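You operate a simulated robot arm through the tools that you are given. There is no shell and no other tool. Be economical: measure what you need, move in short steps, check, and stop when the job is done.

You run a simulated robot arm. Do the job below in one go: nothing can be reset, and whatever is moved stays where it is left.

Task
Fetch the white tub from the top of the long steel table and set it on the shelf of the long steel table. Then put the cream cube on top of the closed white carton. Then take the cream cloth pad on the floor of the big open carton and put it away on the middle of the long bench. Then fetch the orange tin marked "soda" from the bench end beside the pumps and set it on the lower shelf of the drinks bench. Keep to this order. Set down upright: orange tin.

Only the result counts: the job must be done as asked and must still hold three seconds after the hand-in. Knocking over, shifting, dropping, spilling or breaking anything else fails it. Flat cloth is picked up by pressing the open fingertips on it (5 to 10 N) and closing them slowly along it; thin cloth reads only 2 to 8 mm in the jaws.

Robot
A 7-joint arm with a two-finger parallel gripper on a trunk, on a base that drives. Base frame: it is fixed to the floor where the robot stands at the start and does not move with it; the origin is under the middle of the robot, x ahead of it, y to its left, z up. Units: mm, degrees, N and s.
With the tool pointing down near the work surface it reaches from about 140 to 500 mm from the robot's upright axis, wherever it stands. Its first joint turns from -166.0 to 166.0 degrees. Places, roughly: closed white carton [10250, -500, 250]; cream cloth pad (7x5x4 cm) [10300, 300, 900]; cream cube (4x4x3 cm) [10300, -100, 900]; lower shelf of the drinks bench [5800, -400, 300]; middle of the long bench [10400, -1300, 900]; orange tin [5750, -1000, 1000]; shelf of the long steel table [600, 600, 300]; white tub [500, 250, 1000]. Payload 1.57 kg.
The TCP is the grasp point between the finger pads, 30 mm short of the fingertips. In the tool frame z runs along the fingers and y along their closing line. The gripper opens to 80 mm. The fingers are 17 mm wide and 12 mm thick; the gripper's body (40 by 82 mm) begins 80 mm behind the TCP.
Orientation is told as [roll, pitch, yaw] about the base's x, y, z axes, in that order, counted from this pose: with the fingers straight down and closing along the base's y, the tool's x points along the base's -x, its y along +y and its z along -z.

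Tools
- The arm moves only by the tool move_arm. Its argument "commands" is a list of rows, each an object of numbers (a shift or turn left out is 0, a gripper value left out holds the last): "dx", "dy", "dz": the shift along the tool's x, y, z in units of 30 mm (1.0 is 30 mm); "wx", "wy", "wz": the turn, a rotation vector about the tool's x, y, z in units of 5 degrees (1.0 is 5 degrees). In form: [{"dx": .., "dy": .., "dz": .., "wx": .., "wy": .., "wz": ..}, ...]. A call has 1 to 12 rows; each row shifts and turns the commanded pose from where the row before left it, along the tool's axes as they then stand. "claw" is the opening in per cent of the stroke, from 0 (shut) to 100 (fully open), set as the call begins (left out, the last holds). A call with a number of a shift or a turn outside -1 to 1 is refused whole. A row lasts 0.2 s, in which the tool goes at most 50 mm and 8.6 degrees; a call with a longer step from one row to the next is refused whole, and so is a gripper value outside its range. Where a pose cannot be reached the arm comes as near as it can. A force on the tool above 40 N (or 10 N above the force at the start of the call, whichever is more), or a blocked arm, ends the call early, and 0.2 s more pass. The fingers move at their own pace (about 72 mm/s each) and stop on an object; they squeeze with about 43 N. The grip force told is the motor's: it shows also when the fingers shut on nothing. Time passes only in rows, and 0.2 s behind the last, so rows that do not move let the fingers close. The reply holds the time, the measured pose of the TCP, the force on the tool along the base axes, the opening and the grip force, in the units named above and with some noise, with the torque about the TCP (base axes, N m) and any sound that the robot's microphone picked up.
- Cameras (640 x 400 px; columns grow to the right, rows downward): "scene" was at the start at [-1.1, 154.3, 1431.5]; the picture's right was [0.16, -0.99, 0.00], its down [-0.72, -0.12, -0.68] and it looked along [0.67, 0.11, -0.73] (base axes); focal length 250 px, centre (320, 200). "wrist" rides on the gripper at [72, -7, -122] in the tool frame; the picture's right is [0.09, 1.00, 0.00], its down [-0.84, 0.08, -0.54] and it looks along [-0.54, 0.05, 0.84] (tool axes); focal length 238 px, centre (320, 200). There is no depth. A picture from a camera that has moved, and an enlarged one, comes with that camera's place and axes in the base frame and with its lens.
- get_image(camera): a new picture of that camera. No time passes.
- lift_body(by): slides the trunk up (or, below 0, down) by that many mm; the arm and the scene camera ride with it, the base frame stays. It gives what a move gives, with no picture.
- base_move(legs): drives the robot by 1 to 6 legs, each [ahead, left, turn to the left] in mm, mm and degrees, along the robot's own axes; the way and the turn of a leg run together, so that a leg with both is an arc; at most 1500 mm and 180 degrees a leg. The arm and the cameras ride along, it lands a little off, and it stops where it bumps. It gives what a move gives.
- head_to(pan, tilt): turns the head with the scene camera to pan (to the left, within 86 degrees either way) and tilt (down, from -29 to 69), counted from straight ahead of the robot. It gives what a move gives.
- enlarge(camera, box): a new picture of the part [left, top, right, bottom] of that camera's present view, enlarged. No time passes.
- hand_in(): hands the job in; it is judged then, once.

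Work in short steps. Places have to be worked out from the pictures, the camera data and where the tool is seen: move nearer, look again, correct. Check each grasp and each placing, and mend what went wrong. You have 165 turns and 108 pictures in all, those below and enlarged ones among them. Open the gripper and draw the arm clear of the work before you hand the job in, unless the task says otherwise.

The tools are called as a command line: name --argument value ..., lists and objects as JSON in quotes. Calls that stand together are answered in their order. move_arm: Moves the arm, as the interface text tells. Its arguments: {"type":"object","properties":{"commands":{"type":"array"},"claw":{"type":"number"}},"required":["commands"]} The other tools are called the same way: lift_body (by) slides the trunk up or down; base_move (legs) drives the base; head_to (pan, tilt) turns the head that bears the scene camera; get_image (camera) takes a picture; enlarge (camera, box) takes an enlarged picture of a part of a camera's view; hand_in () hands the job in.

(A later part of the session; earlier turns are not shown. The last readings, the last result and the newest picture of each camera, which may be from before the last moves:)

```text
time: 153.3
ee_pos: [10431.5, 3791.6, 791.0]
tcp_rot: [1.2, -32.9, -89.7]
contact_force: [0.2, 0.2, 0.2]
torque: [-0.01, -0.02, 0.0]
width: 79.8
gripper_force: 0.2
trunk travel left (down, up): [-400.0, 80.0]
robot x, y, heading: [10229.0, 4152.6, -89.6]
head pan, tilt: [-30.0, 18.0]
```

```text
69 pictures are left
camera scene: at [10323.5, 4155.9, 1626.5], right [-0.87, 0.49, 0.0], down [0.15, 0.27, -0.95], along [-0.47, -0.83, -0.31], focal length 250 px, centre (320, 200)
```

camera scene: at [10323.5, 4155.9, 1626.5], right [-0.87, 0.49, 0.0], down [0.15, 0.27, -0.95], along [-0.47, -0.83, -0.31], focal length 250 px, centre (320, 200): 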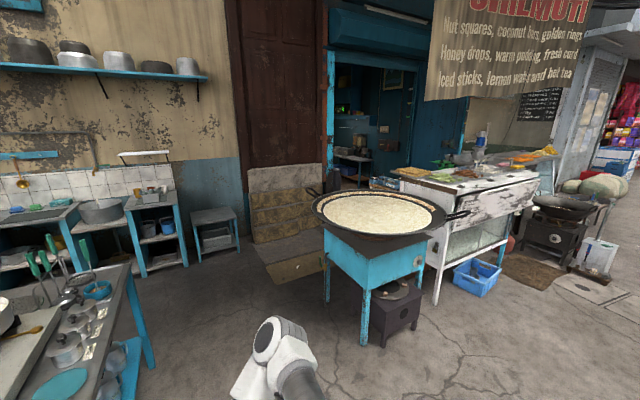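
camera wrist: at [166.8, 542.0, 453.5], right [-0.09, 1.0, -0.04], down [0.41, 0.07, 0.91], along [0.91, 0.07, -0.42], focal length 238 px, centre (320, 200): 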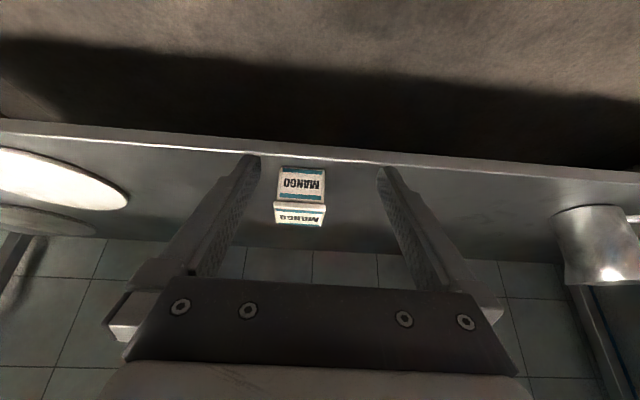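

From this angle the slab and mat look flat on the floor, and sacks' front is at y≈1150 while the pan's far edge is y≈1915: likely passable. I drive in to (10080,2150) and turn to face -x.

base_move --legs '[[1400, -150, 0], [600, 0, 0], [0, 0, -90]]'

head_to --pan 5 --tilt 30

get_image --camera "scene"

```text
time: 171.7
ee_pos: [9726.5, 1963.2, 789.7]
tcp_rot: [1.1, -32.9, -180.1]
contact_force: [-0.6, 0.4, 0.2]
torque: [0.01, 0.01, -0.02]
width: 79.9
gripper_force: 0.0
trunk travel left (down, up): [-400.0, 80.0]
robot x, y, heading: [10093.1, 2160.1, -179.9]
head pan, tilt: [-30.0, 18.0]
```

```text
time: 172.7
ee_pos: [9725.9, 1964.5, 789.5]
tcp_rot: [1.1, -32.8, -179.9]
contact_force: [-0.1, 0.1, -0.8]
torque: [0.02, 0.01, -0.01]
width: 79.9
gripper_force: 0.1
trunk travel left (down, up): [-400.0, 80.0]
robot x, y, heading: [10091.8, 2163.4, -180.0]
head pan, tilt: [5.0, 30.0]
```

```text
68 pictures are left
camera scene: at [10080.2, 2017.1, 1607.3], right [-0.09, 1.0, 0.0], down [0.5, 0.04, -0.87], along [-0.86, -0.08, -0.5], focal length 250 px, centre (320, 200)
```

scene: 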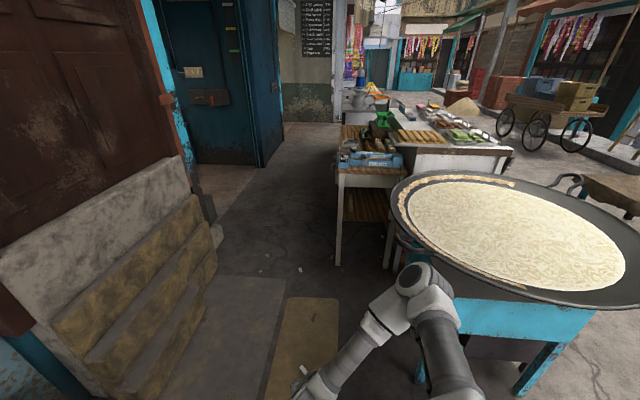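

The corridor behind the griddle is clear and the threshold lies at y≈650 for x 6230–8100. I drive along y≈1510 to x≈7400 and turn to face the room.

base_move --legs '[[0, 650, 0], [1500, 0, 0], [1150, 0, 0], [0, 0, 90]]'

head_to --pan 25 --tilt 15

get_image --camera "scene"

head_to --pan -40 --tilt 15

get_image --camera "scene"

```text
time: 177.9
ee_pos: [9728.5, 1325.1, 789.4]
tcp_rot: [1.0, -32.9, 179.9]
contact_force: [0.2, -0.3, 0.0]
torque: [0.02, -0.03, 0.02]
width: 80.1
gripper_force: 0.0
trunk travel left (down, up): [-400.0, 80.0]
robot x, y, heading: [10094.8, 1523.6, -179.8]
head pan, tilt: [5.0, 30.0]
stopped in leg 1: the robot was blocked; the commanded pose is now the measured one
```

```text
time: 178.7
ee_pos: [9727.4, 1324.8, 788.7]
tcp_rot: [1.1, -33.0, 180.1]
contact_force: [0.0, 0.0, 0.3]
torque: [0.0, -0.01, 0.02]
width: 80.5
gripper_force: 0.0
trunk travel left (down, up): [-400.0, 80.0]
robot x, y, heading: [10090.2, 1525.8, -179.8]
head pan, tilt: [25.0, 15.0]
```

```text
67 pictures are left
camera scene: at [10086.5, 1346.5, 1631.4], right [-0.42, 0.91, 0.0], down [0.24, 0.11, -0.97], along [-0.88, -0.41, -0.26], focal length 250 px, centre (320, 200)
```

scene: 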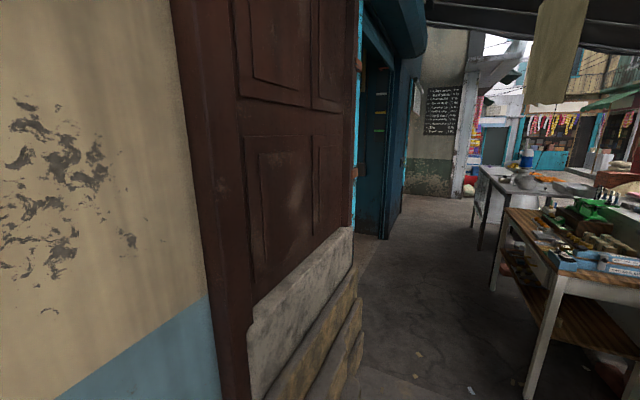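

```text
time: 180.1
ee_pos: [9726.4, 1325.0, 789.9]
tcp_rot: [1.1, -32.9, 180.0]
contact_force: [0.4, 0.4, -0.3]
torque: [-0.02, 0.02, -0.02]
width: 80.1
gripper_force: 0.0
trunk travel left (down, up): [-400.0, 80.0]
robot x, y, heading: [10089.8, 1521.4, -180.0]
head pan, tilt: [-40.0, 15.0]
```

```text
66 pictures are left
camera scene: at [10099.5, 1445.9, 1631.5], right [0.64, 0.77, 0.0], down [0.2, -0.17, -0.97], along [-0.74, 0.62, -0.26], focal length 250 px, centre (320, 200)
```

scene: 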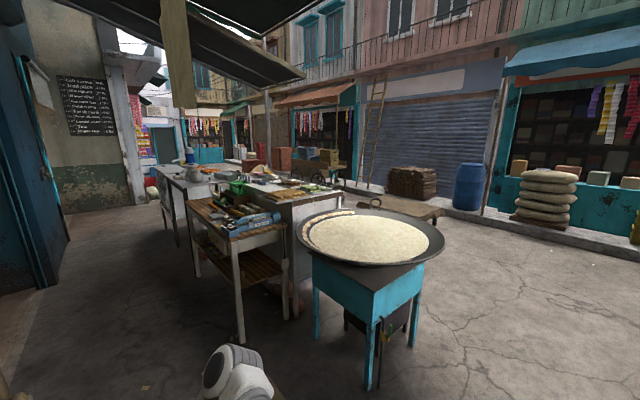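

The robot just touched something at the left (counter); I move 50 mm away and go on along y≈1570.

base_move --legs '[[0, -50, 0], [1450, 0, 0], [1200, 0, 0], [0, 0, 90]]'

head_to --pan 30 --tilt 15

get_image --camera "scene"

```text
time: 203.1
ee_pos: [7652.0, 1182.1, 789.4]
tcp_rot: [1.2, -32.9, -88.8]
contact_force: [0.0, 1.5, 0.4]
torque: [0.01, 0.02, 0.01]
width: 80.1
gripper_force: 0.0
trunk travel left (down, up): [-400.0, 80.0]
robot x, y, heading: [7447.1, 1539.7, -88.7]
head pan, tilt: [-40.0, 15.0]
```

```text
time: 204.5
ee_pos: [7653.0, 1181.1, 789.7]
tcp_rot: [1.2, -32.9, -88.8]
contact_force: [-0.1, 0.4, 0.1]
torque: [0.03, 0.01, 0.03]
width: 79.9
gripper_force: 0.0
trunk travel left (down, up): [-400.0, 80.0]
robot x, y, heading: [7447.5, 1538.9, -88.6]
head pan, tilt: [30.0, 15.0]
```

```text
65 pictures are left
camera scene: at [7633.2, 1545.0, 1631.5], right [-0.85, -0.52, 0.0], down [-0.13, 0.22, -0.97], along [0.5, -0.83, -0.26], focal length 250 px, centre (320, 200)
```

scene: 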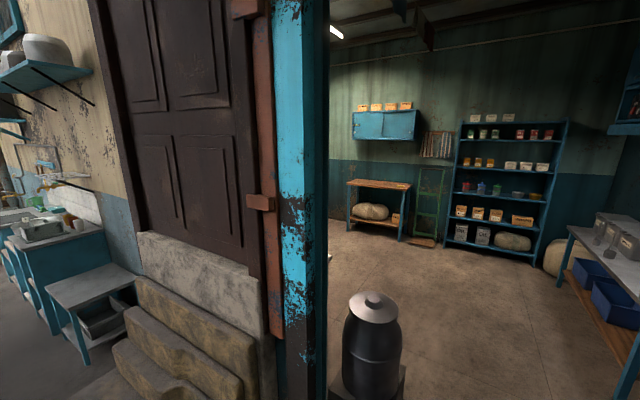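

The doorway passage at x≈7450 is clear (jug at x≥7800). I drive in 1500 mm and look left.

base_move --legs '[[1500, 0, -1.4]]'

head_to --pan 75 --tilt 15

get_image --camera "scene"

head_to --pan -60 --tilt 20

get_image --camera "scene"

```text
time: 214.5
ee_pos: [7660.9, -324.5, 790.1]
tcp_rot: [1.1, -32.9, -90.2]
contact_force: [0.0, 1.0, 0.6]
torque: [-0.01, -0.01, -0.03]
width: 79.8
gripper_force: 0.1
trunk travel left (down, up): [-400.0, 80.0]
robot x, y, heading: [7465.7, 40.4, -90.0]
head pan, tilt: [30.0, 15.0]
```

```text
time: 215.6
ee_pos: [7660.6, -323.2, 789.9]
tcp_rot: [1.1, -32.8, -90.2]
contact_force: [0.2, 0.9, 0.6]
torque: [-0.03, 0.02, 0.01]
width: 80.2
gripper_force: 0.1
trunk travel left (down, up): [-400.0, 80.0]
robot x, y, heading: [7463.6, 35.8, -90.1]
head pan, tilt: [75.0, 15.0]
```

```text
64 pictures are left
camera scene: at [7693.1, 96.7, 1631.5], right [-0.26, -0.97, 0.0], down [-0.25, 0.07, -0.97], along [0.93, -0.25, -0.26], focal length 250 px, centre (320, 200)
```

scene: 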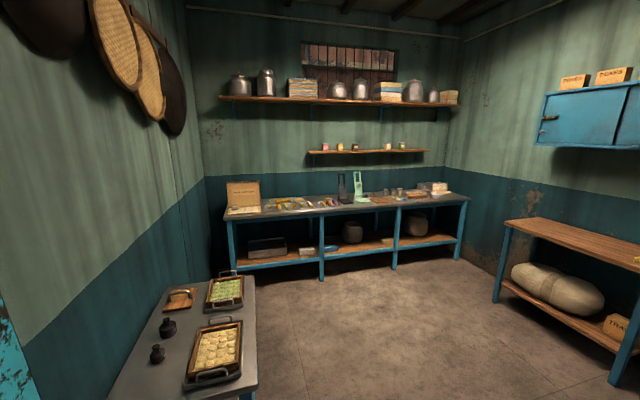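

```text
time: 217.8
ee_pos: [7661.3, -325.1, 789.8]
tcp_rot: [1.0, -32.9, -90.3]
contact_force: [0.4, -0.9, 0.7]
torque: [-0.02, -0.01, -0.01]
width: 79.9
gripper_force: 0.1
trunk travel left (down, up): [-400.0, 80.0]
robot x, y, heading: [7459.3, 43.2, -90.3]
head pan, tilt: [-60.0, 20.0]
```

```text
63 pictures are left
camera scene: at [7522.3, 74.5, 1623.3], right [-0.5, 0.87, 0.0], down [0.3, 0.17, -0.94], along [-0.81, -0.47, -0.34], focal length 250 px, centre (320, 200)
```

scene: 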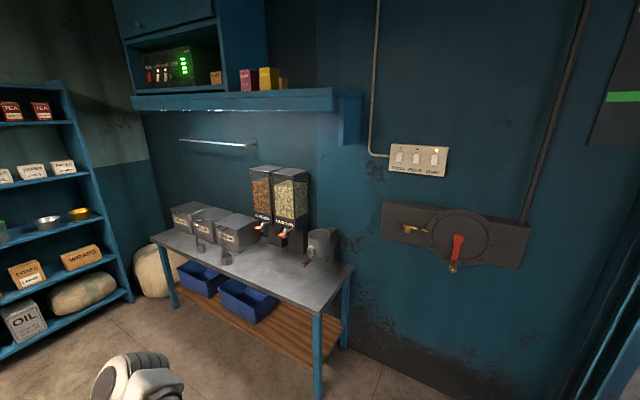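

The long bench with the open carton is at x≈10100–10500. I drive in further, turn to face it and go to x≈9660.

base_move --legs '[[640, 0, 0], [0, 0, 90], [1200, 0, 0], [1000, 0, 0]]'

head_to --pan 15 --tilt 35

get_image --camera "scene"

```text
time: 241.6
ee_pos: [10021.9, -457.1, 789.0]
tcp_rot: [1.1, -32.9, -1.5]
contact_force: [-0.7, -0.6, -0.3]
torque: [0.0, 0.01, 0.01]
width: 79.6
gripper_force: 0.0
trunk travel left (down, up): [-400.0, 80.0]
robot x, y, heading: [9656.0, -645.0, -1.1]
head pan, tilt: [-60.0, 20.0]
```

```text
time: 243.1
ee_pos: [10023.0, -458.3, 790.0]
tcp_rot: [1.1, -32.9, -1.4]
contact_force: [-0.3, -0.3, -0.3]
torque: [-0.01, -0.02, 0.0]
width: 80.2
gripper_force: 0.1
trunk travel left (down, up): [-400.0, 80.0]
robot x, y, heading: [9651.7, -650.8, -1.2]
head pan, tilt: [15.0, 35.0]
```

```text
62 pictures are left
camera scene: at [9663.3, -484.0, 1599.5], right [0.23, -0.97, 0.0], down [-0.56, -0.13, -0.82], along [0.8, 0.19, -0.57], focal length 250 px, centre (320, 200)
```

scene: 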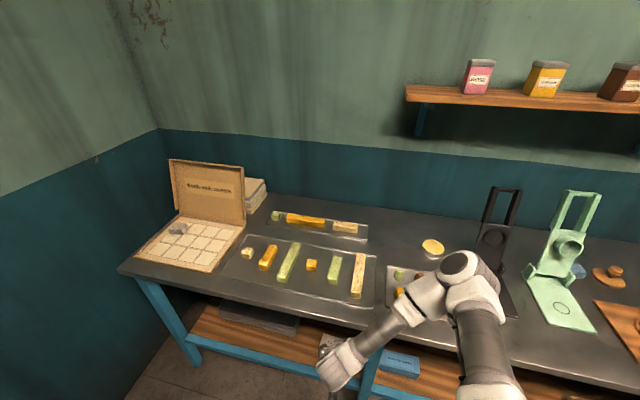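

I back off 120 mm and raise the trunk so the hand clears the bench top, then zoom on the bench items.

base_move --legs '[[-120, 0, 1.2]]'

lift_body --by 80

enlarge --camera "scene" --box '[120, 140, 400, 315]'

```text
time: 244.5
ee_pos: [9899.3, -448.6, 789.8]
tcp_rot: [1.0, -32.9, -0.3]
contact_force: [0.2, 0.3, 0.0]
torque: [0.02, 0.03, -0.03]
width: 80.0
gripper_force: 0.0
trunk travel left (down, up): [-400.0, 80.0]
robot x, y, heading: [9534.3, -645.9, -0.2]
head pan, tilt: [15.0, 35.0]
```

```text
time: 245.7
ee_pos: [9900.0, -448.8, 869.6]
tcp_rot: [1.1, -32.9, -0.3]
contact_force: [0.9, 0.1, -0.2]
torque: [-0.01, 0.01, -0.03]
width: 79.7
gripper_force: 0.1
trunk travel left (down, up): [-480.0, 0.0]
robot x, y, heading: [9535.3, -645.9, -0.0]
head pan, tilt: [15.0, 35.0]
```

```text
2.29 times, centred on (260, 228) of scene
camera zoom: at [9540.5, -482.1, 1679.4], right [0.26, -0.97, 0.0], down [-0.55, -0.15, -0.82], along [0.79, 0.21, -0.57], focal length 572 px, centre (457, 137)
```

zoom: 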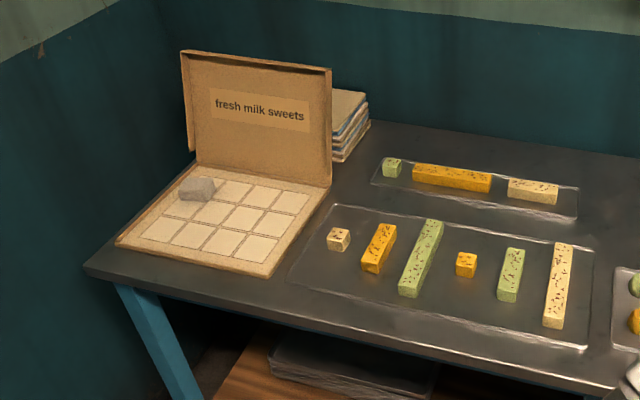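

The cream cube is at about (10252,-52) and the pad at about (10301,296). I lower the trunk to look at the lower shelf for the white carton.

lift_body --by -400

head_to --pan 5 --tilt 45

get_image --camera "scene"

get_image --camera "wrist"

```text
time: 249.5
ee_pos: [9898.0, -449.1, 469.1]
tcp_rot: [1.0, -32.9, -0.3]
contact_force: [0.2, 0.1, 0.5]
torque: [0.0, -0.02, 0.0]
width: 80.1
gripper_force: 0.0
trunk travel left (down, up): [-80.0, 400.0]
robot x, y, heading: [9531.5, -643.0, -0.3]
head pan, tilt: [15.0, 35.0]
```

```text
time: 250.2
ee_pos: [9898.0, -450.0, 468.9]
tcp_rot: [1.0, -32.9, -0.3]
contact_force: [0.0, 0.6, -0.2]
torque: [-0.03, 0.01, 0.02]
width: 80.0
gripper_force: 0.0
trunk travel left (down, up): [-80.0, 400.0]
robot x, y, heading: [9536.8, -646.2, -0.1]
head pan, tilt: [5.0, 45.0]
```

```text
60 pictures are left
camera scene: at [9536.4, -497.8, 1264.7], right [0.08, -1.0, 0.0], down [-0.7, -0.06, -0.71], along [0.7, 0.06, -0.71], focal length 250 px, centre (320, 200)
```

scene: 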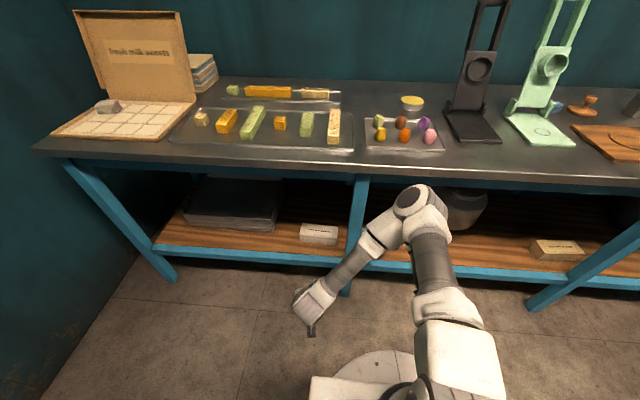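

```text
59 pictures are left
camera wrist: at [9772.3, -457.3, 532.0], right [-0.08, 1.0, -0.03], down [0.41, 0.06, 0.91], along [0.91, 0.06, -0.41], focal length 238 px, centre (320, 200)
```

wrist: 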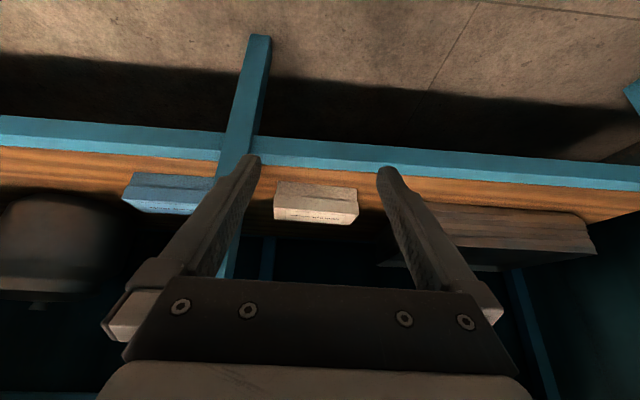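

The white carton is at about (10262,-433), top near z 335. I zoom on it in both cameras to fix its top face.

enlarge --camera "scene" --box '[270, 200, 370, 262]'

enlarge --camera "wrist" --box '[230, 150, 400, 256]'

```text
6.40 times, centred on (320, 231) of scene
camera zoom: at [9536.4, -497.8, 1264.7], right [0.08, -1.0, 0.0], down [-0.7, -0.06, -0.71], along [0.7, 0.06, -0.71], focal length 1602 px, centre (320, 2)
```

zoom: 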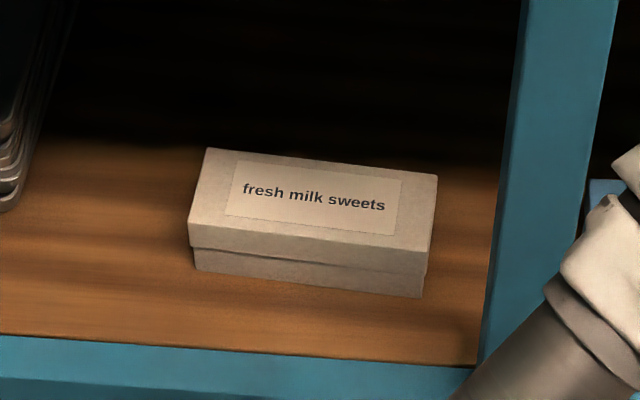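

```text
3.76 times, centred on (315, 203) of wrist
camera zoom: at [9772.3, -457.3, 532.0], right [-0.08, 1.0, -0.03], down [0.41, 0.06, 0.91], along [0.91, 0.06, -0.41], focal length 897 px, centre (339, 189)
```

zoom: 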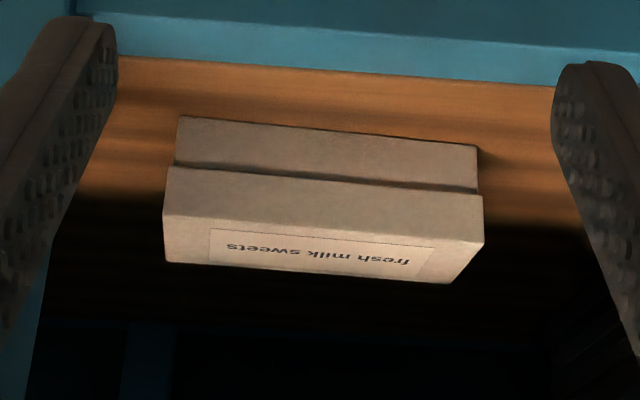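

Carton top: x 10195–10272, y -517…-352, z≈362. Now I raise the trunk, drive left to the cube, and raise the hand above bench height.

lift_body --by 300

base_move --legs '[[0, 405, 0]]'

move_arm --commands '[{"dx": -0.54, "dz": -0.84}, {"dx": -0.54, "dz": -0.84}, {"dx": -0.54, "dz": -0.84}, {"dx": -0.54, "dz": -0.84}, {"dx": -0.54, "dz": -0.84}, {"dx": -0.54, "dz": -0.84}, {"dx": -0.54, "dz": -0.84}, {"dx": -0.54, "dz": -0.84, "wy": -0.7}, {"wy": -0.7}]'

```text
time: 253.2
ee_pos: [9898.4, -448.0, 769.0]
tcp_rot: [1.1, -32.8, -0.3]
contact_force: [-0.3, -0.1, 0.3]
torque: [0.01, 0.0, 0.0]
width: 79.7
gripper_force: 0.0
trunk travel left (down, up): [-380.0, 100.0]
robot x, y, heading: [9536.0, -648.6, -0.3]
head pan, tilt: [5.0, 45.0]
```

```text
time: 256.8
ee_pos: [9899.6, -45.1, 769.1]
tcp_rot: [1.0, -32.9, -0.3]
contact_force: [-0.1, 0.4, -0.2]
torque: [0.01, -0.01, 0.01]
width: 80.2
gripper_force: 0.1
trunk travel left (down, up): [-380.0, 100.0]
robot x, y, heading: [9537.4, -240.5, -0.4]
head pan, tilt: [5.0, 45.0]
```

```text
time: 258.8
ee_pos: [9899.4, -48.6, 1008.8]
tcp_rot: [1.2, -39.8, -0.3]
contact_force: [-0.2, 0.2, 0.0]
torque: [0.01, -0.01, -0.02]
width: 80.0
gripper_force: 0.1
trunk travel left (down, up): [-380.0, 100.0]
robot x, y, heading: [9534.9, -244.0, -0.1]
head pan, tilt: [5.0, 45.0]
```

The hand is above bench height. I drive forward 190 mm and look with the wrist camera.

base_move --legs '[[190, 0, 0]]'

get_image --camera "wrist"

get_image --camera "scene"

```text
time: 260.7
ee_pos: [10089.2, -50.3, 1008.9]
tcp_rot: [1.2, -39.9, -0.4]
contact_force: [0.3, 0.1, -0.5]
torque: [-0.01, 0.02, 0.02]
width: 79.8
gripper_force: 0.1
trunk travel left (down, up): [-380.0, 100.0]
robot x, y, heading: [9728.8, -240.5, -0.0]
head pan, tilt: [5.0, 45.0]
```

```text
56 pictures are left
camera wrist: at [9955.8, -58.0, 1055.6], right [-0.08, 1.0, -0.04], down [0.29, 0.06, 0.95], along [0.95, 0.06, -0.3], focal length 238 px, centre (320, 200)
```

wrist: 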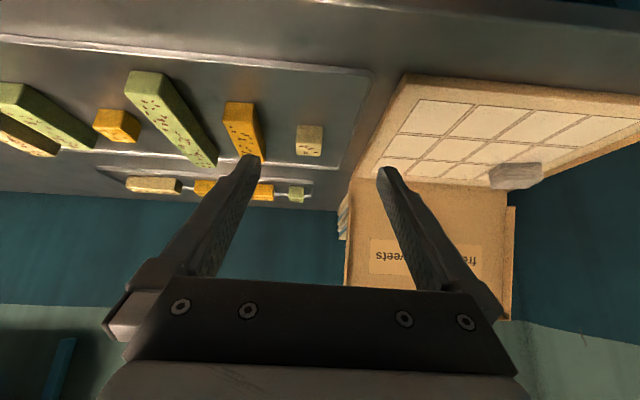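

```text
55 pictures are left
camera scene: at [9727.5, -95.0, 1564.6], right [0.08, -1.0, 0.0], down [-0.7, -0.06, -0.71], along [0.7, 0.06, -0.71], focal length 250 px, centre (320, 200)
```

scene: 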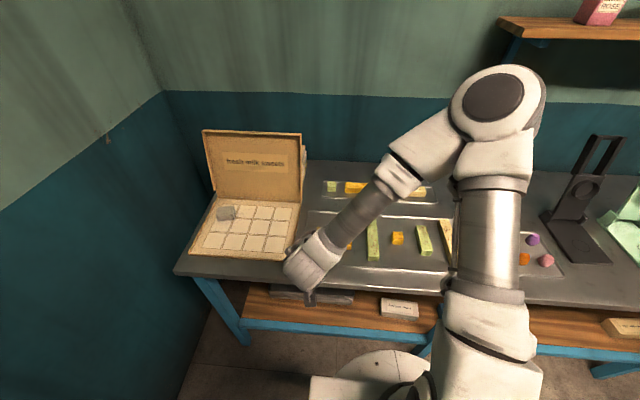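

Cube: top near z 894, centre about (10245,-58). I narrow the opening to 62 mm, fix the small roll, and move to a pre-grasp point.

move_arm --commands '[{"wx": 0.18, "wz": -0.15}, {"dx": -0.31, "dz": 0.98, "dy": -0.065}, {"dx": -0.31, "dz": 0.98, "dy": -0.065}, {"dx": -0.31, "dz": 0.98, "dy": -0.065}, {"dx": -0.31, "dz": 0.98, "dy": -0.065}, {}]' --claw 78

get_image --camera "wrist"

```text
time: 262.1
ee_pos: [10192.8, -58.1, 942.8]
tcp_rot: [-0.5, -39.9, 0.5]
contact_force: [-0.2, -0.5, -0.4]
torque: [0.0, 0.04, -0.01]
width: 62.4
gripper_force: 0.0
trunk travel left (down, up): [-380.0, 100.0]
robot x, y, heading: [9725.8, -242.3, -0.2]
head pan, tilt: [5.0, 45.0]
```

```text
54 pictures are left
camera wrist: at [10059.6, -64.9, 989.4], right [-0.08, 1.0, -0.06], down [0.29, 0.08, 0.95], along [0.95, 0.05, -0.3], focal length 238 px, centre (320, 200)
```

wrist: 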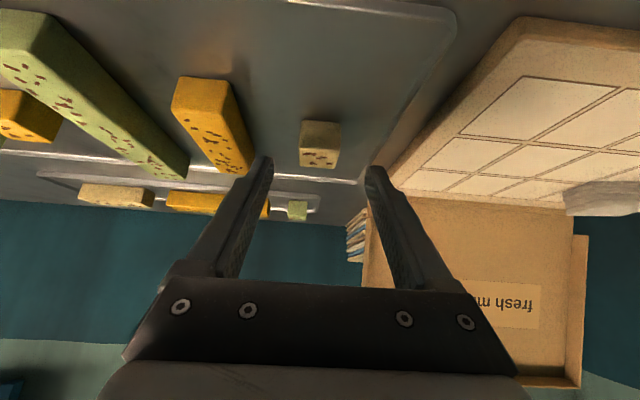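

Cube confirmed near (10244,-58), top z≈893. I advance 59 mm along the tool and look.

move_arm --commands '[{"dz": 0.5}, {"dz": 0.5}, {"dz": 0.5}, {"dz": 0.45}, {}]'

get_image --camera "wrist"

```text
time: 263.3
ee_pos: [10229.7, -58.3, 895.9]
tcp_rot: [-0.4, -39.9, 0.5]
contact_force: [0.6, -0.4, 1.0]
torque: [0.0, 0.01, -0.01]
width: 62.2
gripper_force: 0.1
trunk travel left (down, up): [-380.0, 100.0]
robot x, y, heading: [9724.9, -241.7, 0.2]
head pan, tilt: [5.0, 45.0]
```

```text
53 pictures are left
camera wrist: at [10097.2, -64.8, 944.1], right [-0.08, 1.0, -0.06], down [0.29, 0.08, 0.95], along [0.95, 0.05, -0.3], focal length 238 px, centre (320, 200)
```

wrist: 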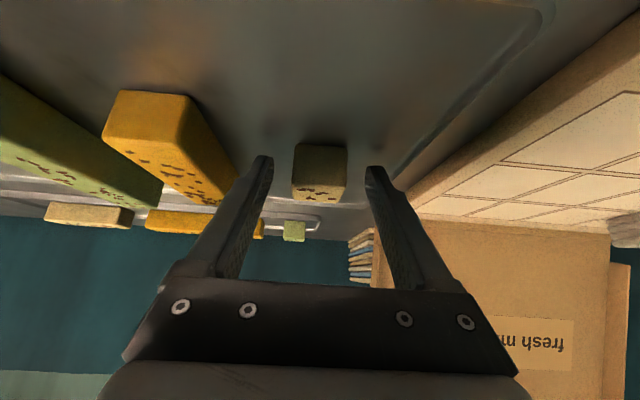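

The cube's apparent size says it is further (centre ≈10268, top ≈880). I advance 22 mm ahead and 10 mm down.

move_arm --commands '[{"dz": 0.36, "dx": -0.17}, {"dz": 0.36, "dx": -0.17}, {}]'

get_image --camera "wrist"

```text
time: 263.9
ee_pos: [10244.3, -53.8, 892.3]
tcp_rot: [-0.1, -40.0, 0.7]
contact_force: [-15.5, -5.7, 22.6]
torque: [0.04, 0.16, 0.05]
width: 57.5
gripper_force: 0.1
trunk travel left (down, up): [-380.0, 100.0]
robot x, y, heading: [9725.0, -242.4, 0.0]
head pan, tilt: [5.0, 45.0]
stopped in row 3: the force on the tool passed its limit at 70 N (the readings are from after the stop); the commanded pose is now the measured one
```

```text
52 pictures are left
camera wrist: at [10112.9, -62.6, 938.9], right [-0.08, 0.99, -0.06], down [0.29, 0.08, 0.95], along [0.95, 0.06, -0.3], focal length 238 px, centre (320, 200)
```

wrist: 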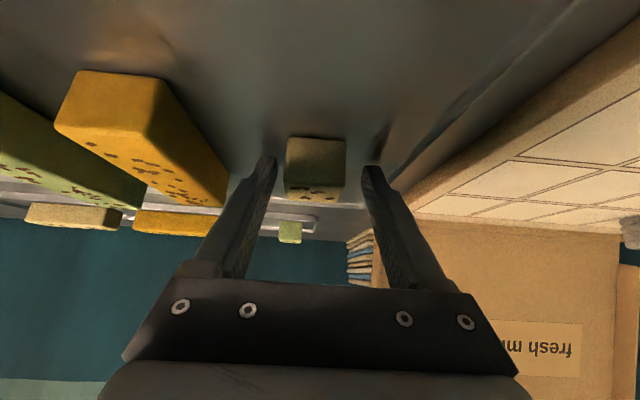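

The tips touched the tray at z≈864; the cube's front is at x≈10244 and its centre ≈10262. I rise a bit, move 8 mm forward and close.

move_arm --commands '[{"dx": -0.1, "dz": -0.12}, {"dx": -0.25, "dz": 0.15}, {}]'

get_image --camera "wrist"

```text
time: 264.7
ee_pos: [10257.5, -54.7, 895.1]
tcp_rot: [0.0, -39.7, 0.8]
contact_force: [-0.1, -0.7, 0.5]
torque: [0.03, 0.02, 0.04]
width: 62.3
gripper_force: 0.1
trunk travel left (down, up): [-380.0, 100.0]
robot x, y, heading: [9727.3, -243.8, -0.3]
head pan, tilt: [5.0, 45.0]
```

```text
51 pictures are left
camera wrist: at [10124.4, -62.6, 941.9], right [-0.08, 0.99, -0.06], down [0.3, 0.08, 0.95], along [0.95, 0.06, -0.3], focal length 238 px, centre (320, 200)
```

wrist: 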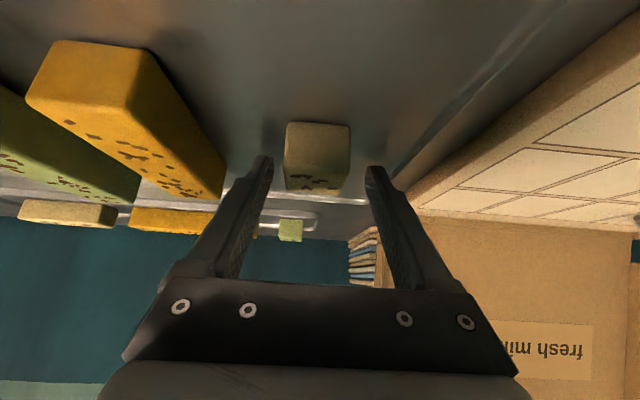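

The cube lies between the pads now. I lower 2 mm and close.

move_arm --commands '[{"dx": 0.04, "dz": 0.05}, {}, {}, {}, {}]' --claw 0

move_arm --commands '[{"dx": -0.32, "dz": -0.38}, {"dx": -0.64, "dz": -0.77}, {"dx": -0.64, "dz": -0.77}, {"dx": -0.64, "dz": -0.77}, {}]'

get_image --camera "wrist"

```text
time: 265.9
ee_pos: [10256.9, -54.9, 894.5]
tcp_rot: [-0.1, -39.8, 0.7]
contact_force: [0.8, -0.1, 4.4]
torque: [0.01, 0.05, 0.01]
width: 34.1
gripper_force: 41.6
trunk travel left (down, up): [-380.0, 100.0]
robot x, y, heading: [9726.3, -244.5, -0.3]
head pan, tilt: [5.0, 45.0]
```

```text
time: 267.1
ee_pos: [10257.0, -55.0, 998.4]
tcp_rot: [0.0, -39.7, 0.7]
contact_force: [-0.5, -0.6, -0.4]
torque: [0.01, -0.01, 0.01]
width: 33.9
gripper_force: 41.5
trunk travel left (down, up): [-380.0, 100.0]
robot x, y, heading: [9724.4, -242.2, -0.3]
head pan, tilt: [5.0, 45.0]
```

```text
50 pictures are left
camera wrist: at [10123.8, -62.8, 1045.4], right [-0.08, 0.99, -0.06], down [0.3, 0.08, 0.95], along [0.95, 0.06, -0.3], focal length 238 px, centre (320, 200)
```

wrist: 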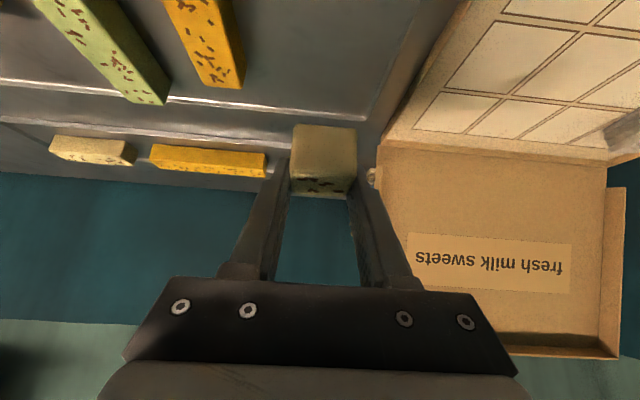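

The cube is held (34 mm). I back off 330 mm, shift right 380 mm to line up with the carton, and lower the trunk.

base_move --legs '[[-330, 0, 0], [0, -380, 0.2]]'

lift_body --by -380

move_arm --commands '[{"dx": 0.643, "dz": 0.766}, {"dx": 0.643, "dz": 0.766}, {"dx": 0.643, "dz": 0.766}, {"dx": 0.643, "dz": 0.766}, {"dx": 0.643, "dz": 0.766}, {"dx": 0.643, "dz": 0.766}, {}]'

```text
time: 272.8
ee_pos: [9926.6, -432.8, 997.8]
tcp_rot: [-0.2, -39.7, 0.9]
contact_force: [0.4, 1.0, -0.7]
torque: [0.04, -0.02, 0.02]
width: 33.9
gripper_force: 41.8
trunk travel left (down, up): [-380.0, 100.0]
robot x, y, heading: [9393.4, -623.6, 0.1]
head pan, tilt: [5.0, 45.0]
```

```text
time: 276.5
ee_pos: [9925.3, -432.5, 618.5]
tcp_rot: [-0.1, -39.7, 0.9]
contact_force: [-0.6, -0.5, 0.7]
torque: [-0.03, 0.01, 0.03]
width: 33.8
gripper_force: 42.0
trunk travel left (down, up): [0.0, 480.0]
robot x, y, heading: [9392.9, -627.3, 0.1]
head pan, tilt: [5.0, 45.0]
```

```text
time: 278.1
ee_pos: [9923.9, -433.6, 438.1]
tcp_rot: [-0.2, -39.7, 0.8]
contact_force: [0.1, 0.3, -0.8]
torque: [0.0, -0.01, 0.0]
width: 33.9
gripper_force: 41.8
trunk travel left (down, up): [0.0, 480.0]
robot x, y, heading: [9392.9, -619.2, -0.1]
head pan, tilt: [5.0, 45.0]
```

Now I extend the arm forward 120 mm so the elbow straightens, and check.

move_arm --commands '[{"dx": -0.766, "dz": 0.643}, {"dx": -0.766, "dz": 0.643}, {"dx": -0.766, "dz": 0.643}, {"dx": -0.766, "dz": 0.643}, {}]'

get_image --camera "scene"

get_image --camera "wrist"

```text
time: 279.3
ee_pos: [10044.1, -431.6, 437.7]
tcp_rot: [-0.1, -39.7, 0.9]
contact_force: [0.5, 0.3, -0.9]
torque: [0.0, -0.03, 0.0]
width: 34.2
gripper_force: 41.4
trunk travel left (down, up): [0.0, 480.0]
robot x, y, heading: [9395.1, -625.0, 0.3]
head pan, tilt: [5.0, 45.0]
```

```text
49 pictures are left
camera scene: at [9395.6, -475.3, 1184.6], right [0.09, -1.0, 0.0], down [-0.7, -0.06, -0.71], along [0.7, 0.06, -0.71], focal length 250 px, centre (320, 200)
```

scene: 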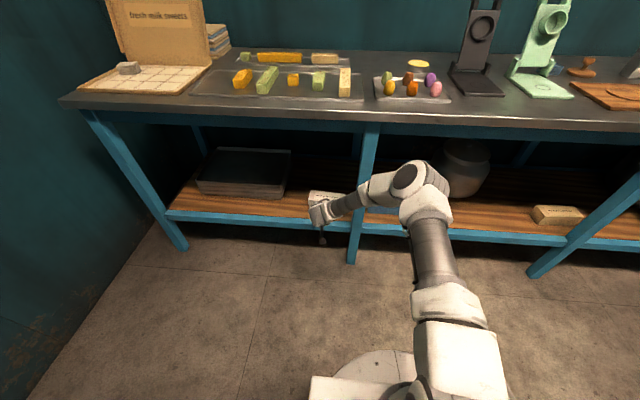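

```text
48 pictures are left
camera wrist: at [9912.4, -440.4, 485.1], right [-0.09, 0.99, -0.06], down [0.3, 0.08, 0.95], along [0.95, 0.06, -0.3], focal length 238 px, centre (320, 200)
```

wrist: 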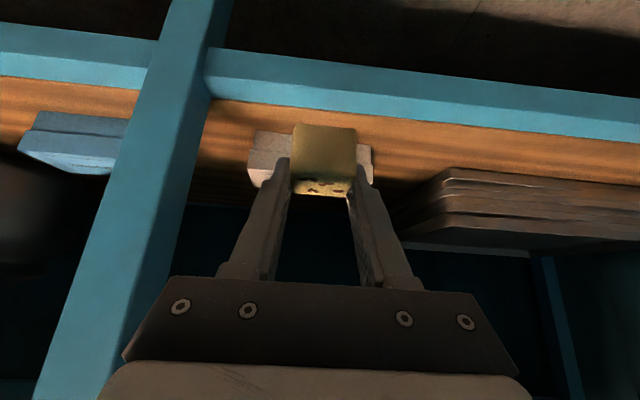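

Elbow would come close to the bench edge, so I extend the arm another 90 mm before driving.

move_arm --commands '[{"dx": -0.766, "dz": 0.643}, {"dx": -0.766, "dz": 0.643}, {"dx": -0.766, "dz": 0.643}, {}]'

get_image --camera "scene"

```text
time: 280.3
ee_pos: [10135.4, -430.1, 436.0]
tcp_rot: [-0.1, -39.7, 0.9]
contact_force: [0.5, -0.1, -0.2]
torque: [0.0, -0.02, 0.02]
width: 34.0
gripper_force: 42.0
trunk travel left (down, up): [0.0, 480.0]
robot x, y, heading: [9395.9, -626.0, -0.1]
head pan, tilt: [5.0, 45.0]
```

```text
47 pictures are left
camera scene: at [9395.6, -475.3, 1184.6], right [0.09, -1.0, 0.0], down [-0.7, -0.06, -0.71], along [0.7, 0.06, -0.71], focal length 250 px, centre (320, 200)
```

scene: 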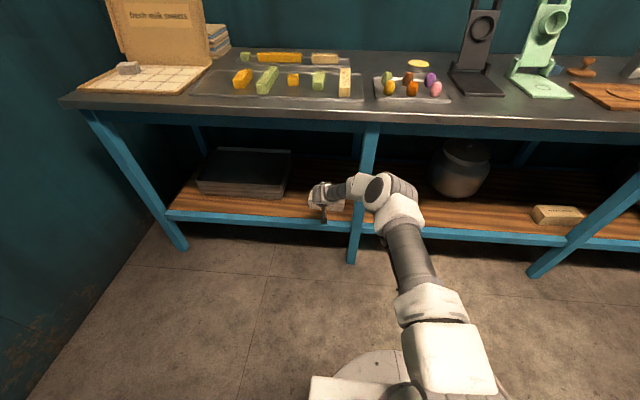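

Elbow is now well clear. I drive forward 85 mm to bring the cube over the carton and look.

base_move --legs '[[85, 0, 0]]'

get_image --camera "wrist"

enlarge --camera "scene" --box '[250, 130, 450, 255]'

```text
time: 281.5
ee_pos: [10219.5, -430.3, 437.0]
tcp_rot: [-0.1, -39.6, 0.9]
contact_force: [0.8, 0.4, -0.3]
torque: [-0.02, 0.0, 0.02]
width: 34.1
gripper_force: 41.3
trunk travel left (down, up): [0.0, 480.0]
robot x, y, heading: [9477.6, -625.1, -0.1]
head pan, tilt: [5.0, 45.0]
```

```text
46 pictures are left
camera wrist: at [10086.2, -438.4, 483.6], right [-0.09, 0.99, -0.06], down [0.3, 0.08, 0.95], along [0.95, 0.06, -0.3], focal length 238 px, centre (320, 200)
```

wrist: 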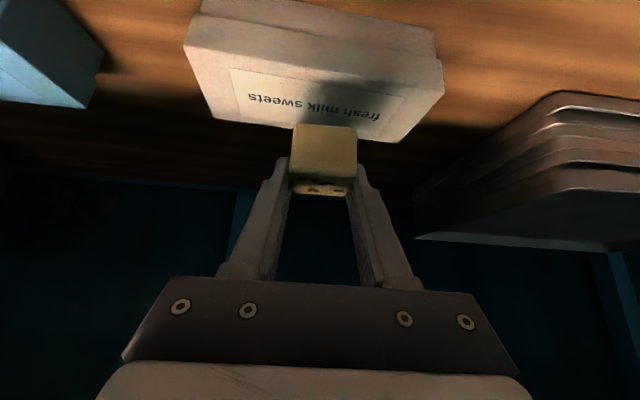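

```text
3.20 times, centred on (350, 192) of scene
camera zoom: at [9479.9, -475.3, 1184.6], right [0.09, -1.0, 0.0], down [-0.7, -0.06, -0.71], along [0.7, 0.06, -0.71], focal length 801 px, centre (224, 224)
```

zoom: 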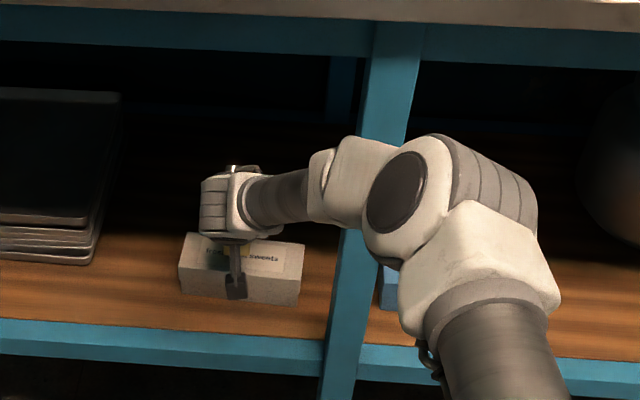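

Cube is above the carton top (x 10200–10273). I lower 38 mm with a 6 mm forward nudge.

move_arm --commands '[{"dx": 0.35, "dz": 0.5}, {"dx": 0.35, "dz": 0.5}, {"dx": 0.1, "dz": 0.1}, {}]'

get_image --camera "wrist"

```text
time: 282.5
ee_pos: [10221.7, -428.2, 395.8]
tcp_rot: [-0.1, -39.6, 0.8]
contact_force: [0.2, -0.3, -0.4]
torque: [0.01, 0.01, 0.01]
width: 34.1
gripper_force: 42.3
trunk travel left (down, up): [0.0, 480.0]
robot x, y, heading: [9482.0, -623.1, 0.0]
head pan, tilt: [5.0, 45.0]
```

```text
44 pictures are left
camera wrist: at [10088.2, -438.3, 443.2], right [-0.09, 0.99, -0.06], down [0.3, 0.08, 0.95], along [0.95, 0.06, -0.3], focal length 238 px, centre (320, 200)
```

wrist: 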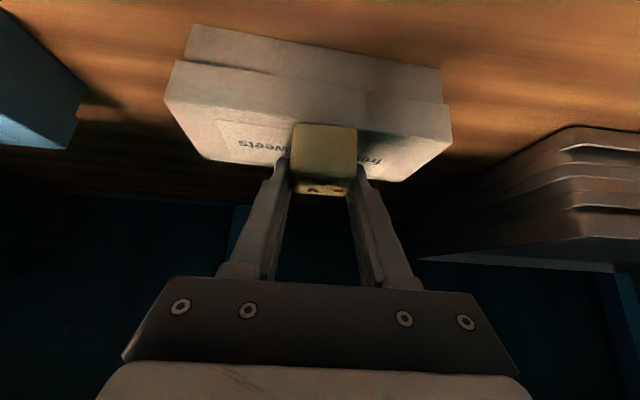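

The cube's front face appears right at the carton's front edge, so I rise 4 mm, go 16 mm forward, and then descend to contact.

move_arm --commands '[{"dx": -0.25, "dz": 0.12}, {"dx": -0.25, "dz": 0.12}, {}]'

move_arm --commands '[{"dx": 0.064, "dz": 0.077}, {"dx": 0.043, "dz": 0.051}, {}]'

get_image --camera "wrist"

```text
time: 283.3
ee_pos: [10238.5, -429.2, 400.0]
tcp_rot: [-0.1, -39.6, 0.9]
contact_force: [0.6, -0.3, -0.6]
torque: [-0.04, -0.02, -0.01]
width: 34.0
gripper_force: 41.4
trunk travel left (down, up): [0.0, 480.0]
robot x, y, heading: [9474.7, -625.9, -0.1]
head pan, tilt: [5.0, 45.0]
```

```text
time: 284.1
ee_pos: [10238.4, -428.9, 394.6]
tcp_rot: [-0.1, -39.7, 0.9]
contact_force: [0.4, 0.5, 0.4]
torque: [0.02, -0.01, -0.03]
width: 33.9
gripper_force: 41.3
trunk travel left (down, up): [0.0, 480.0]
robot x, y, heading: [9479.4, -622.8, 0.1]
head pan, tilt: [5.0, 45.0]
```

```text
43 pictures are left
camera wrist: at [10104.7, -438.1, 442.1], right [-0.08, 0.99, -0.06], down [0.3, 0.08, 0.95], along [0.95, 0.06, -0.3], focal length 238 px, centre (320, 200)
```

wrist: 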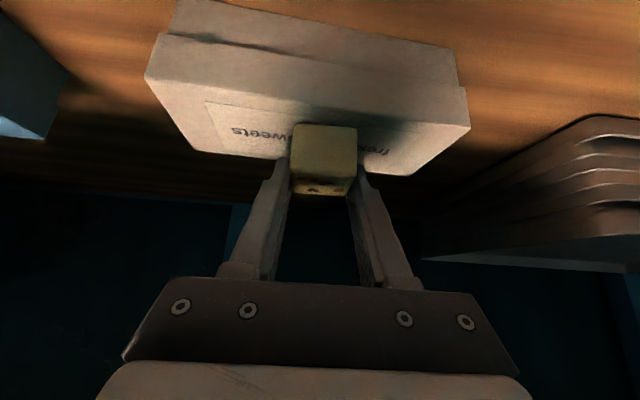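

Cube sits well inside the carton's top. I descend in 2 mm rows until contact.

move_arm --commands '[{"dx": 0.043, "dz": 0.051}, {"dx": 0.043, "dz": 0.051}, {}]'

move_arm --commands '[{"dx": 0.032, "dz": 0.038}, {"dx": 0.021, "dz": 0.025}, {}]'

```text
time: 284.9
ee_pos: [10237.9, -429.2, 390.5]
tcp_rot: [-0.2, -39.7, 0.9]
contact_force: [0.5, 0.4, -0.6]
torque: [0.0, 0.0, 0.02]
width: 33.8
gripper_force: 41.4
trunk travel left (down, up): [0.0, 480.0]
robot x, y, heading: [9478.8, -623.3, -0.0]
head pan, tilt: [5.0, 45.0]
```

```text
time: 285.7
ee_pos: [10238.3, -428.5, 390.0]
tcp_rot: [-0.1, -40.0, 0.8]
contact_force: [-1.8, -1.9, 11.6]
torque: [-0.03, 0.17, 0.03]
width: 34.1
gripper_force: 41.5
trunk travel left (down, up): [0.0, 480.0]
robot x, y, heading: [9479.6, -624.3, -0.2]
head pan, tilt: [5.0, 45.0]
```

Contact at z≈390 (11.6 N). I open a little, then look.

move_arm --commands '[{}, {}]' --claw 55

move_arm --commands '[{"dz": -0.4}, {"dz": -0.8}, {"dz": -0.9}, {}]' --claw 60

get_image --camera "wrist"

```text
time: 286.3
ee_pos: [10237.4, -430.4, 389.8]
tcp_rot: [-0.1, -39.8, 0.9]
contact_force: [2.4, -1.0, 6.8]
torque: [-0.02, -0.13, 0.03]
width: 41.9
gripper_force: 0.1
trunk travel left (down, up): [0.0, 480.0]
robot x, y, heading: [9479.7, -625.0, 0.1]
head pan, tilt: [5.0, 45.0]
```

```text
time: 287.3
ee_pos: [10197.1, -430.7, 437.4]
tcp_rot: [-0.1, -39.7, 0.7]
contact_force: [-0.3, -0.3, 0.3]
torque: [-0.01, 0.01, -0.03]
width: 48.0
gripper_force: 0.1
trunk travel left (down, up): [0.0, 480.0]
robot x, y, heading: [9477.9, -626.5, 0.1]
head pan, tilt: [5.0, 45.0]
```

```text
42 pictures are left
camera wrist: at [10063.9, -438.7, 484.1], right [-0.08, 0.99, -0.06], down [0.3, 0.08, 0.95], along [0.95, 0.06, -0.3], focal length 238 px, centre (320, 200)
```

wrist: 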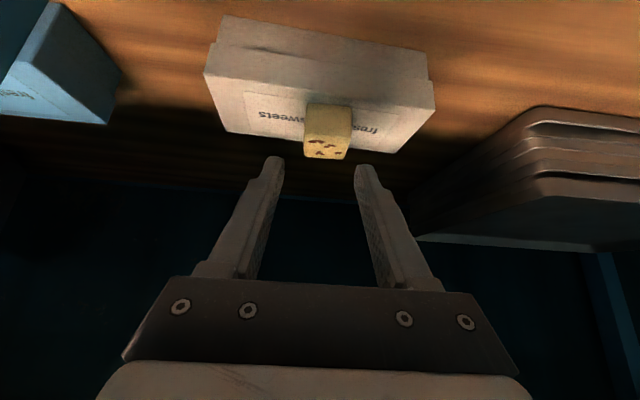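

The cube rests on the carton. I drive back, raise the trunk, and straighten the tool to point down for the pad.

base_move --legs '[[-300, 0, 0]]'

lift_body --by 400

move_arm --commands '[{"dx": 0.2, "dz": -1}, {"dx": 0.2, "dz": -1}, {"dx": 0.2, "dz": -1}, {"dx": 0.2, "dz": -1, "wy": 1}, {"wy": 1, "dz": -1}, {"wy": 1, "dz": -1}, {"wy": 1, "dz": -1}, {"wy": 1, "dz": -0.5}, {"wy": 1}, {"wy": 1}, {"wy": 0.94}, {}]' --claw 100

```text
time: 289.9
ee_pos: [9896.8, -429.8, 436.9]
tcp_rot: [-0.1, -39.7, 0.9]
contact_force: [-0.4, 0.6, -0.5]
torque: [0.02, -0.02, 0.01]
width: 48.2
gripper_force: 0.2
trunk travel left (down, up): [0.0, 480.0]
robot x, y, heading: [9180.7, -622.2, -0.0]
head pan, tilt: [5.0, 45.0]
```

```text
time: 293.7
ee_pos: [9897.5, -429.9, 835.7]
tcp_rot: [0.0, -39.8, 1.0]
contact_force: [-1.0, -0.2, -0.4]
torque: [0.01, 0.01, -0.01]
width: 47.9
gripper_force: 0.0
trunk travel left (down, up): [-400.0, 80.0]
robot x, y, heading: [9177.8, -623.3, 0.1]
head pan, tilt: [5.0, 45.0]
```

```text
time: 296.3
ee_pos: [9752.8, -431.3, 1005.9]
tcp_rot: [-0.1, 0.0, 0.9]
contact_force: [0.3, 0.3, 0.4]
torque: [0.01, -0.01, -0.05]
width: 79.8
gripper_force: 0.0
trunk travel left (down, up): [-400.0, 80.0]
robot x, y, heading: [9178.2, -623.9, 0.2]
head pan, tilt: [5.0, 45.0]
```

I pull the arm in a bit and up, then drive to the carton end of the bench.

move_arm --commands '[{"dx": 0.9, "dz": -0.6}, {"dx": 0.9, "dz": -0.6}, {"dx": 0.9, "dz": -0.6}, {"dx": 0.9, "dz": -0.6}, {}]'

base_move --legs '[[530, 0, 0], [0, 715, 0]]'

get_image --camera "wrist"

get_image --camera "scene"

```text
time: 297.5
ee_pos: [9644.7, -434.4, 1079.0]
tcp_rot: [-0.1, 0.0, 0.7]
contact_force: [1.1, -0.3, -0.3]
torque: [0.01, 0.0, 0.0]
width: 79.9
gripper_force: 0.1
trunk travel left (down, up): [-400.0, 80.0]
robot x, y, heading: [9182.2, -623.4, -0.3]
head pan, tilt: [5.0, 45.0]
```

```text
time: 306.8
ee_pos: [10171.7, 282.3, 1078.2]
tcp_rot: [0.0, 0.0, 1.1]
contact_force: [1.5, 0.6, 0.6]
torque: [0.02, 0.0, 0.02]
width: 80.0
gripper_force: 0.1
trunk travel left (down, up): [-400.0, 80.0]
robot x, y, heading: [9711.0, 87.6, 0.3]
head pan, tilt: [5.0, 45.0]
```

```text
41 pictures are left
camera wrist: at [10100.8, 273.6, 1199.3], right [-0.11, 0.99, 0.0], down [0.83, 0.09, 0.54], along [0.54, 0.06, -0.84], focal length 238 px, centre (320, 200)
```

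wrist: 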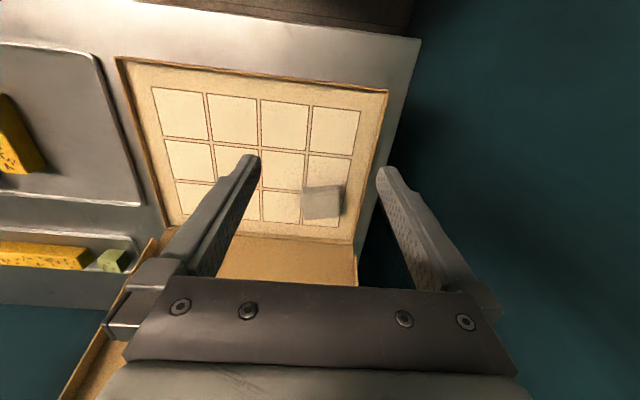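

```text
40 pictures are left
camera scene: at [9708.1, 238.0, 1584.6], right [0.09, -1.0, 0.0], down [-0.7, -0.07, -0.71], along [0.7, 0.07, -0.71], focal length 250 px, centre (320, 200)
```

scene: 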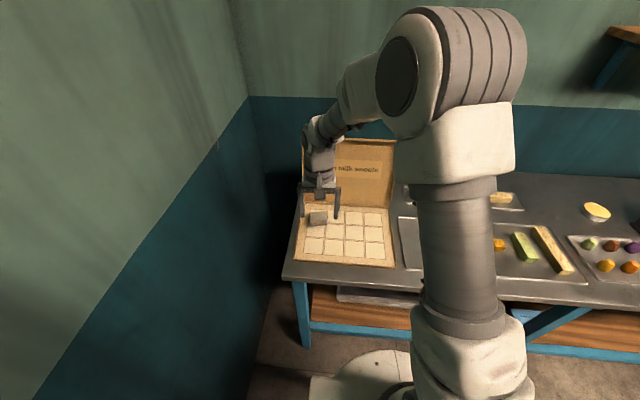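

Pad top is about 59 × 50 mm, centred near (10303,299). I move the open hand to hover above it.

move_arm --commands '[{"dx": -0.873, "dy": 0.09, "dz": 0.78}, {"dx": -0.873, "dy": 0.09, "dz": 0.78}, {"dx": -0.873, "dy": 0.09, "dz": 0.78}, {"dx": -0.873, "dy": 0.09, "dz": 0.78}, {"dx": -0.873, "dy": 0.09, "dz": 0.78}, {}]'

get_image --camera "wrist"

```text
time: 308.2
ee_pos: [10303.8, 296.0, 961.0]
tcp_rot: [-0.1, 0.0, 1.1]
contact_force: [0.3, -1.0, 0.0]
torque: [-0.02, -0.01, 0.04]
width: 79.6
gripper_force: 0.0
trunk travel left (down, up): [-400.0, 80.0]
robot x, y, heading: [9709.4, 86.2, 0.1]
head pan, tilt: [5.0, 45.0]
```

```text
39 pictures are left
camera wrist: at [10232.2, 288.7, 1081.9], right [-0.11, 0.99, 0.0], down [0.84, 0.09, 0.54], along [0.54, 0.06, -0.84], focal length 238 px, centre (320, 200)
```

wrist: 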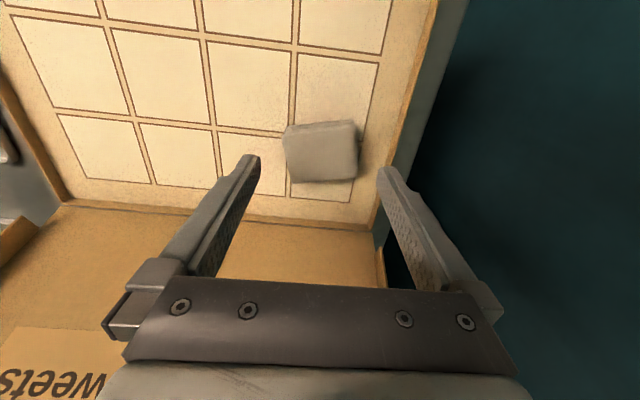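

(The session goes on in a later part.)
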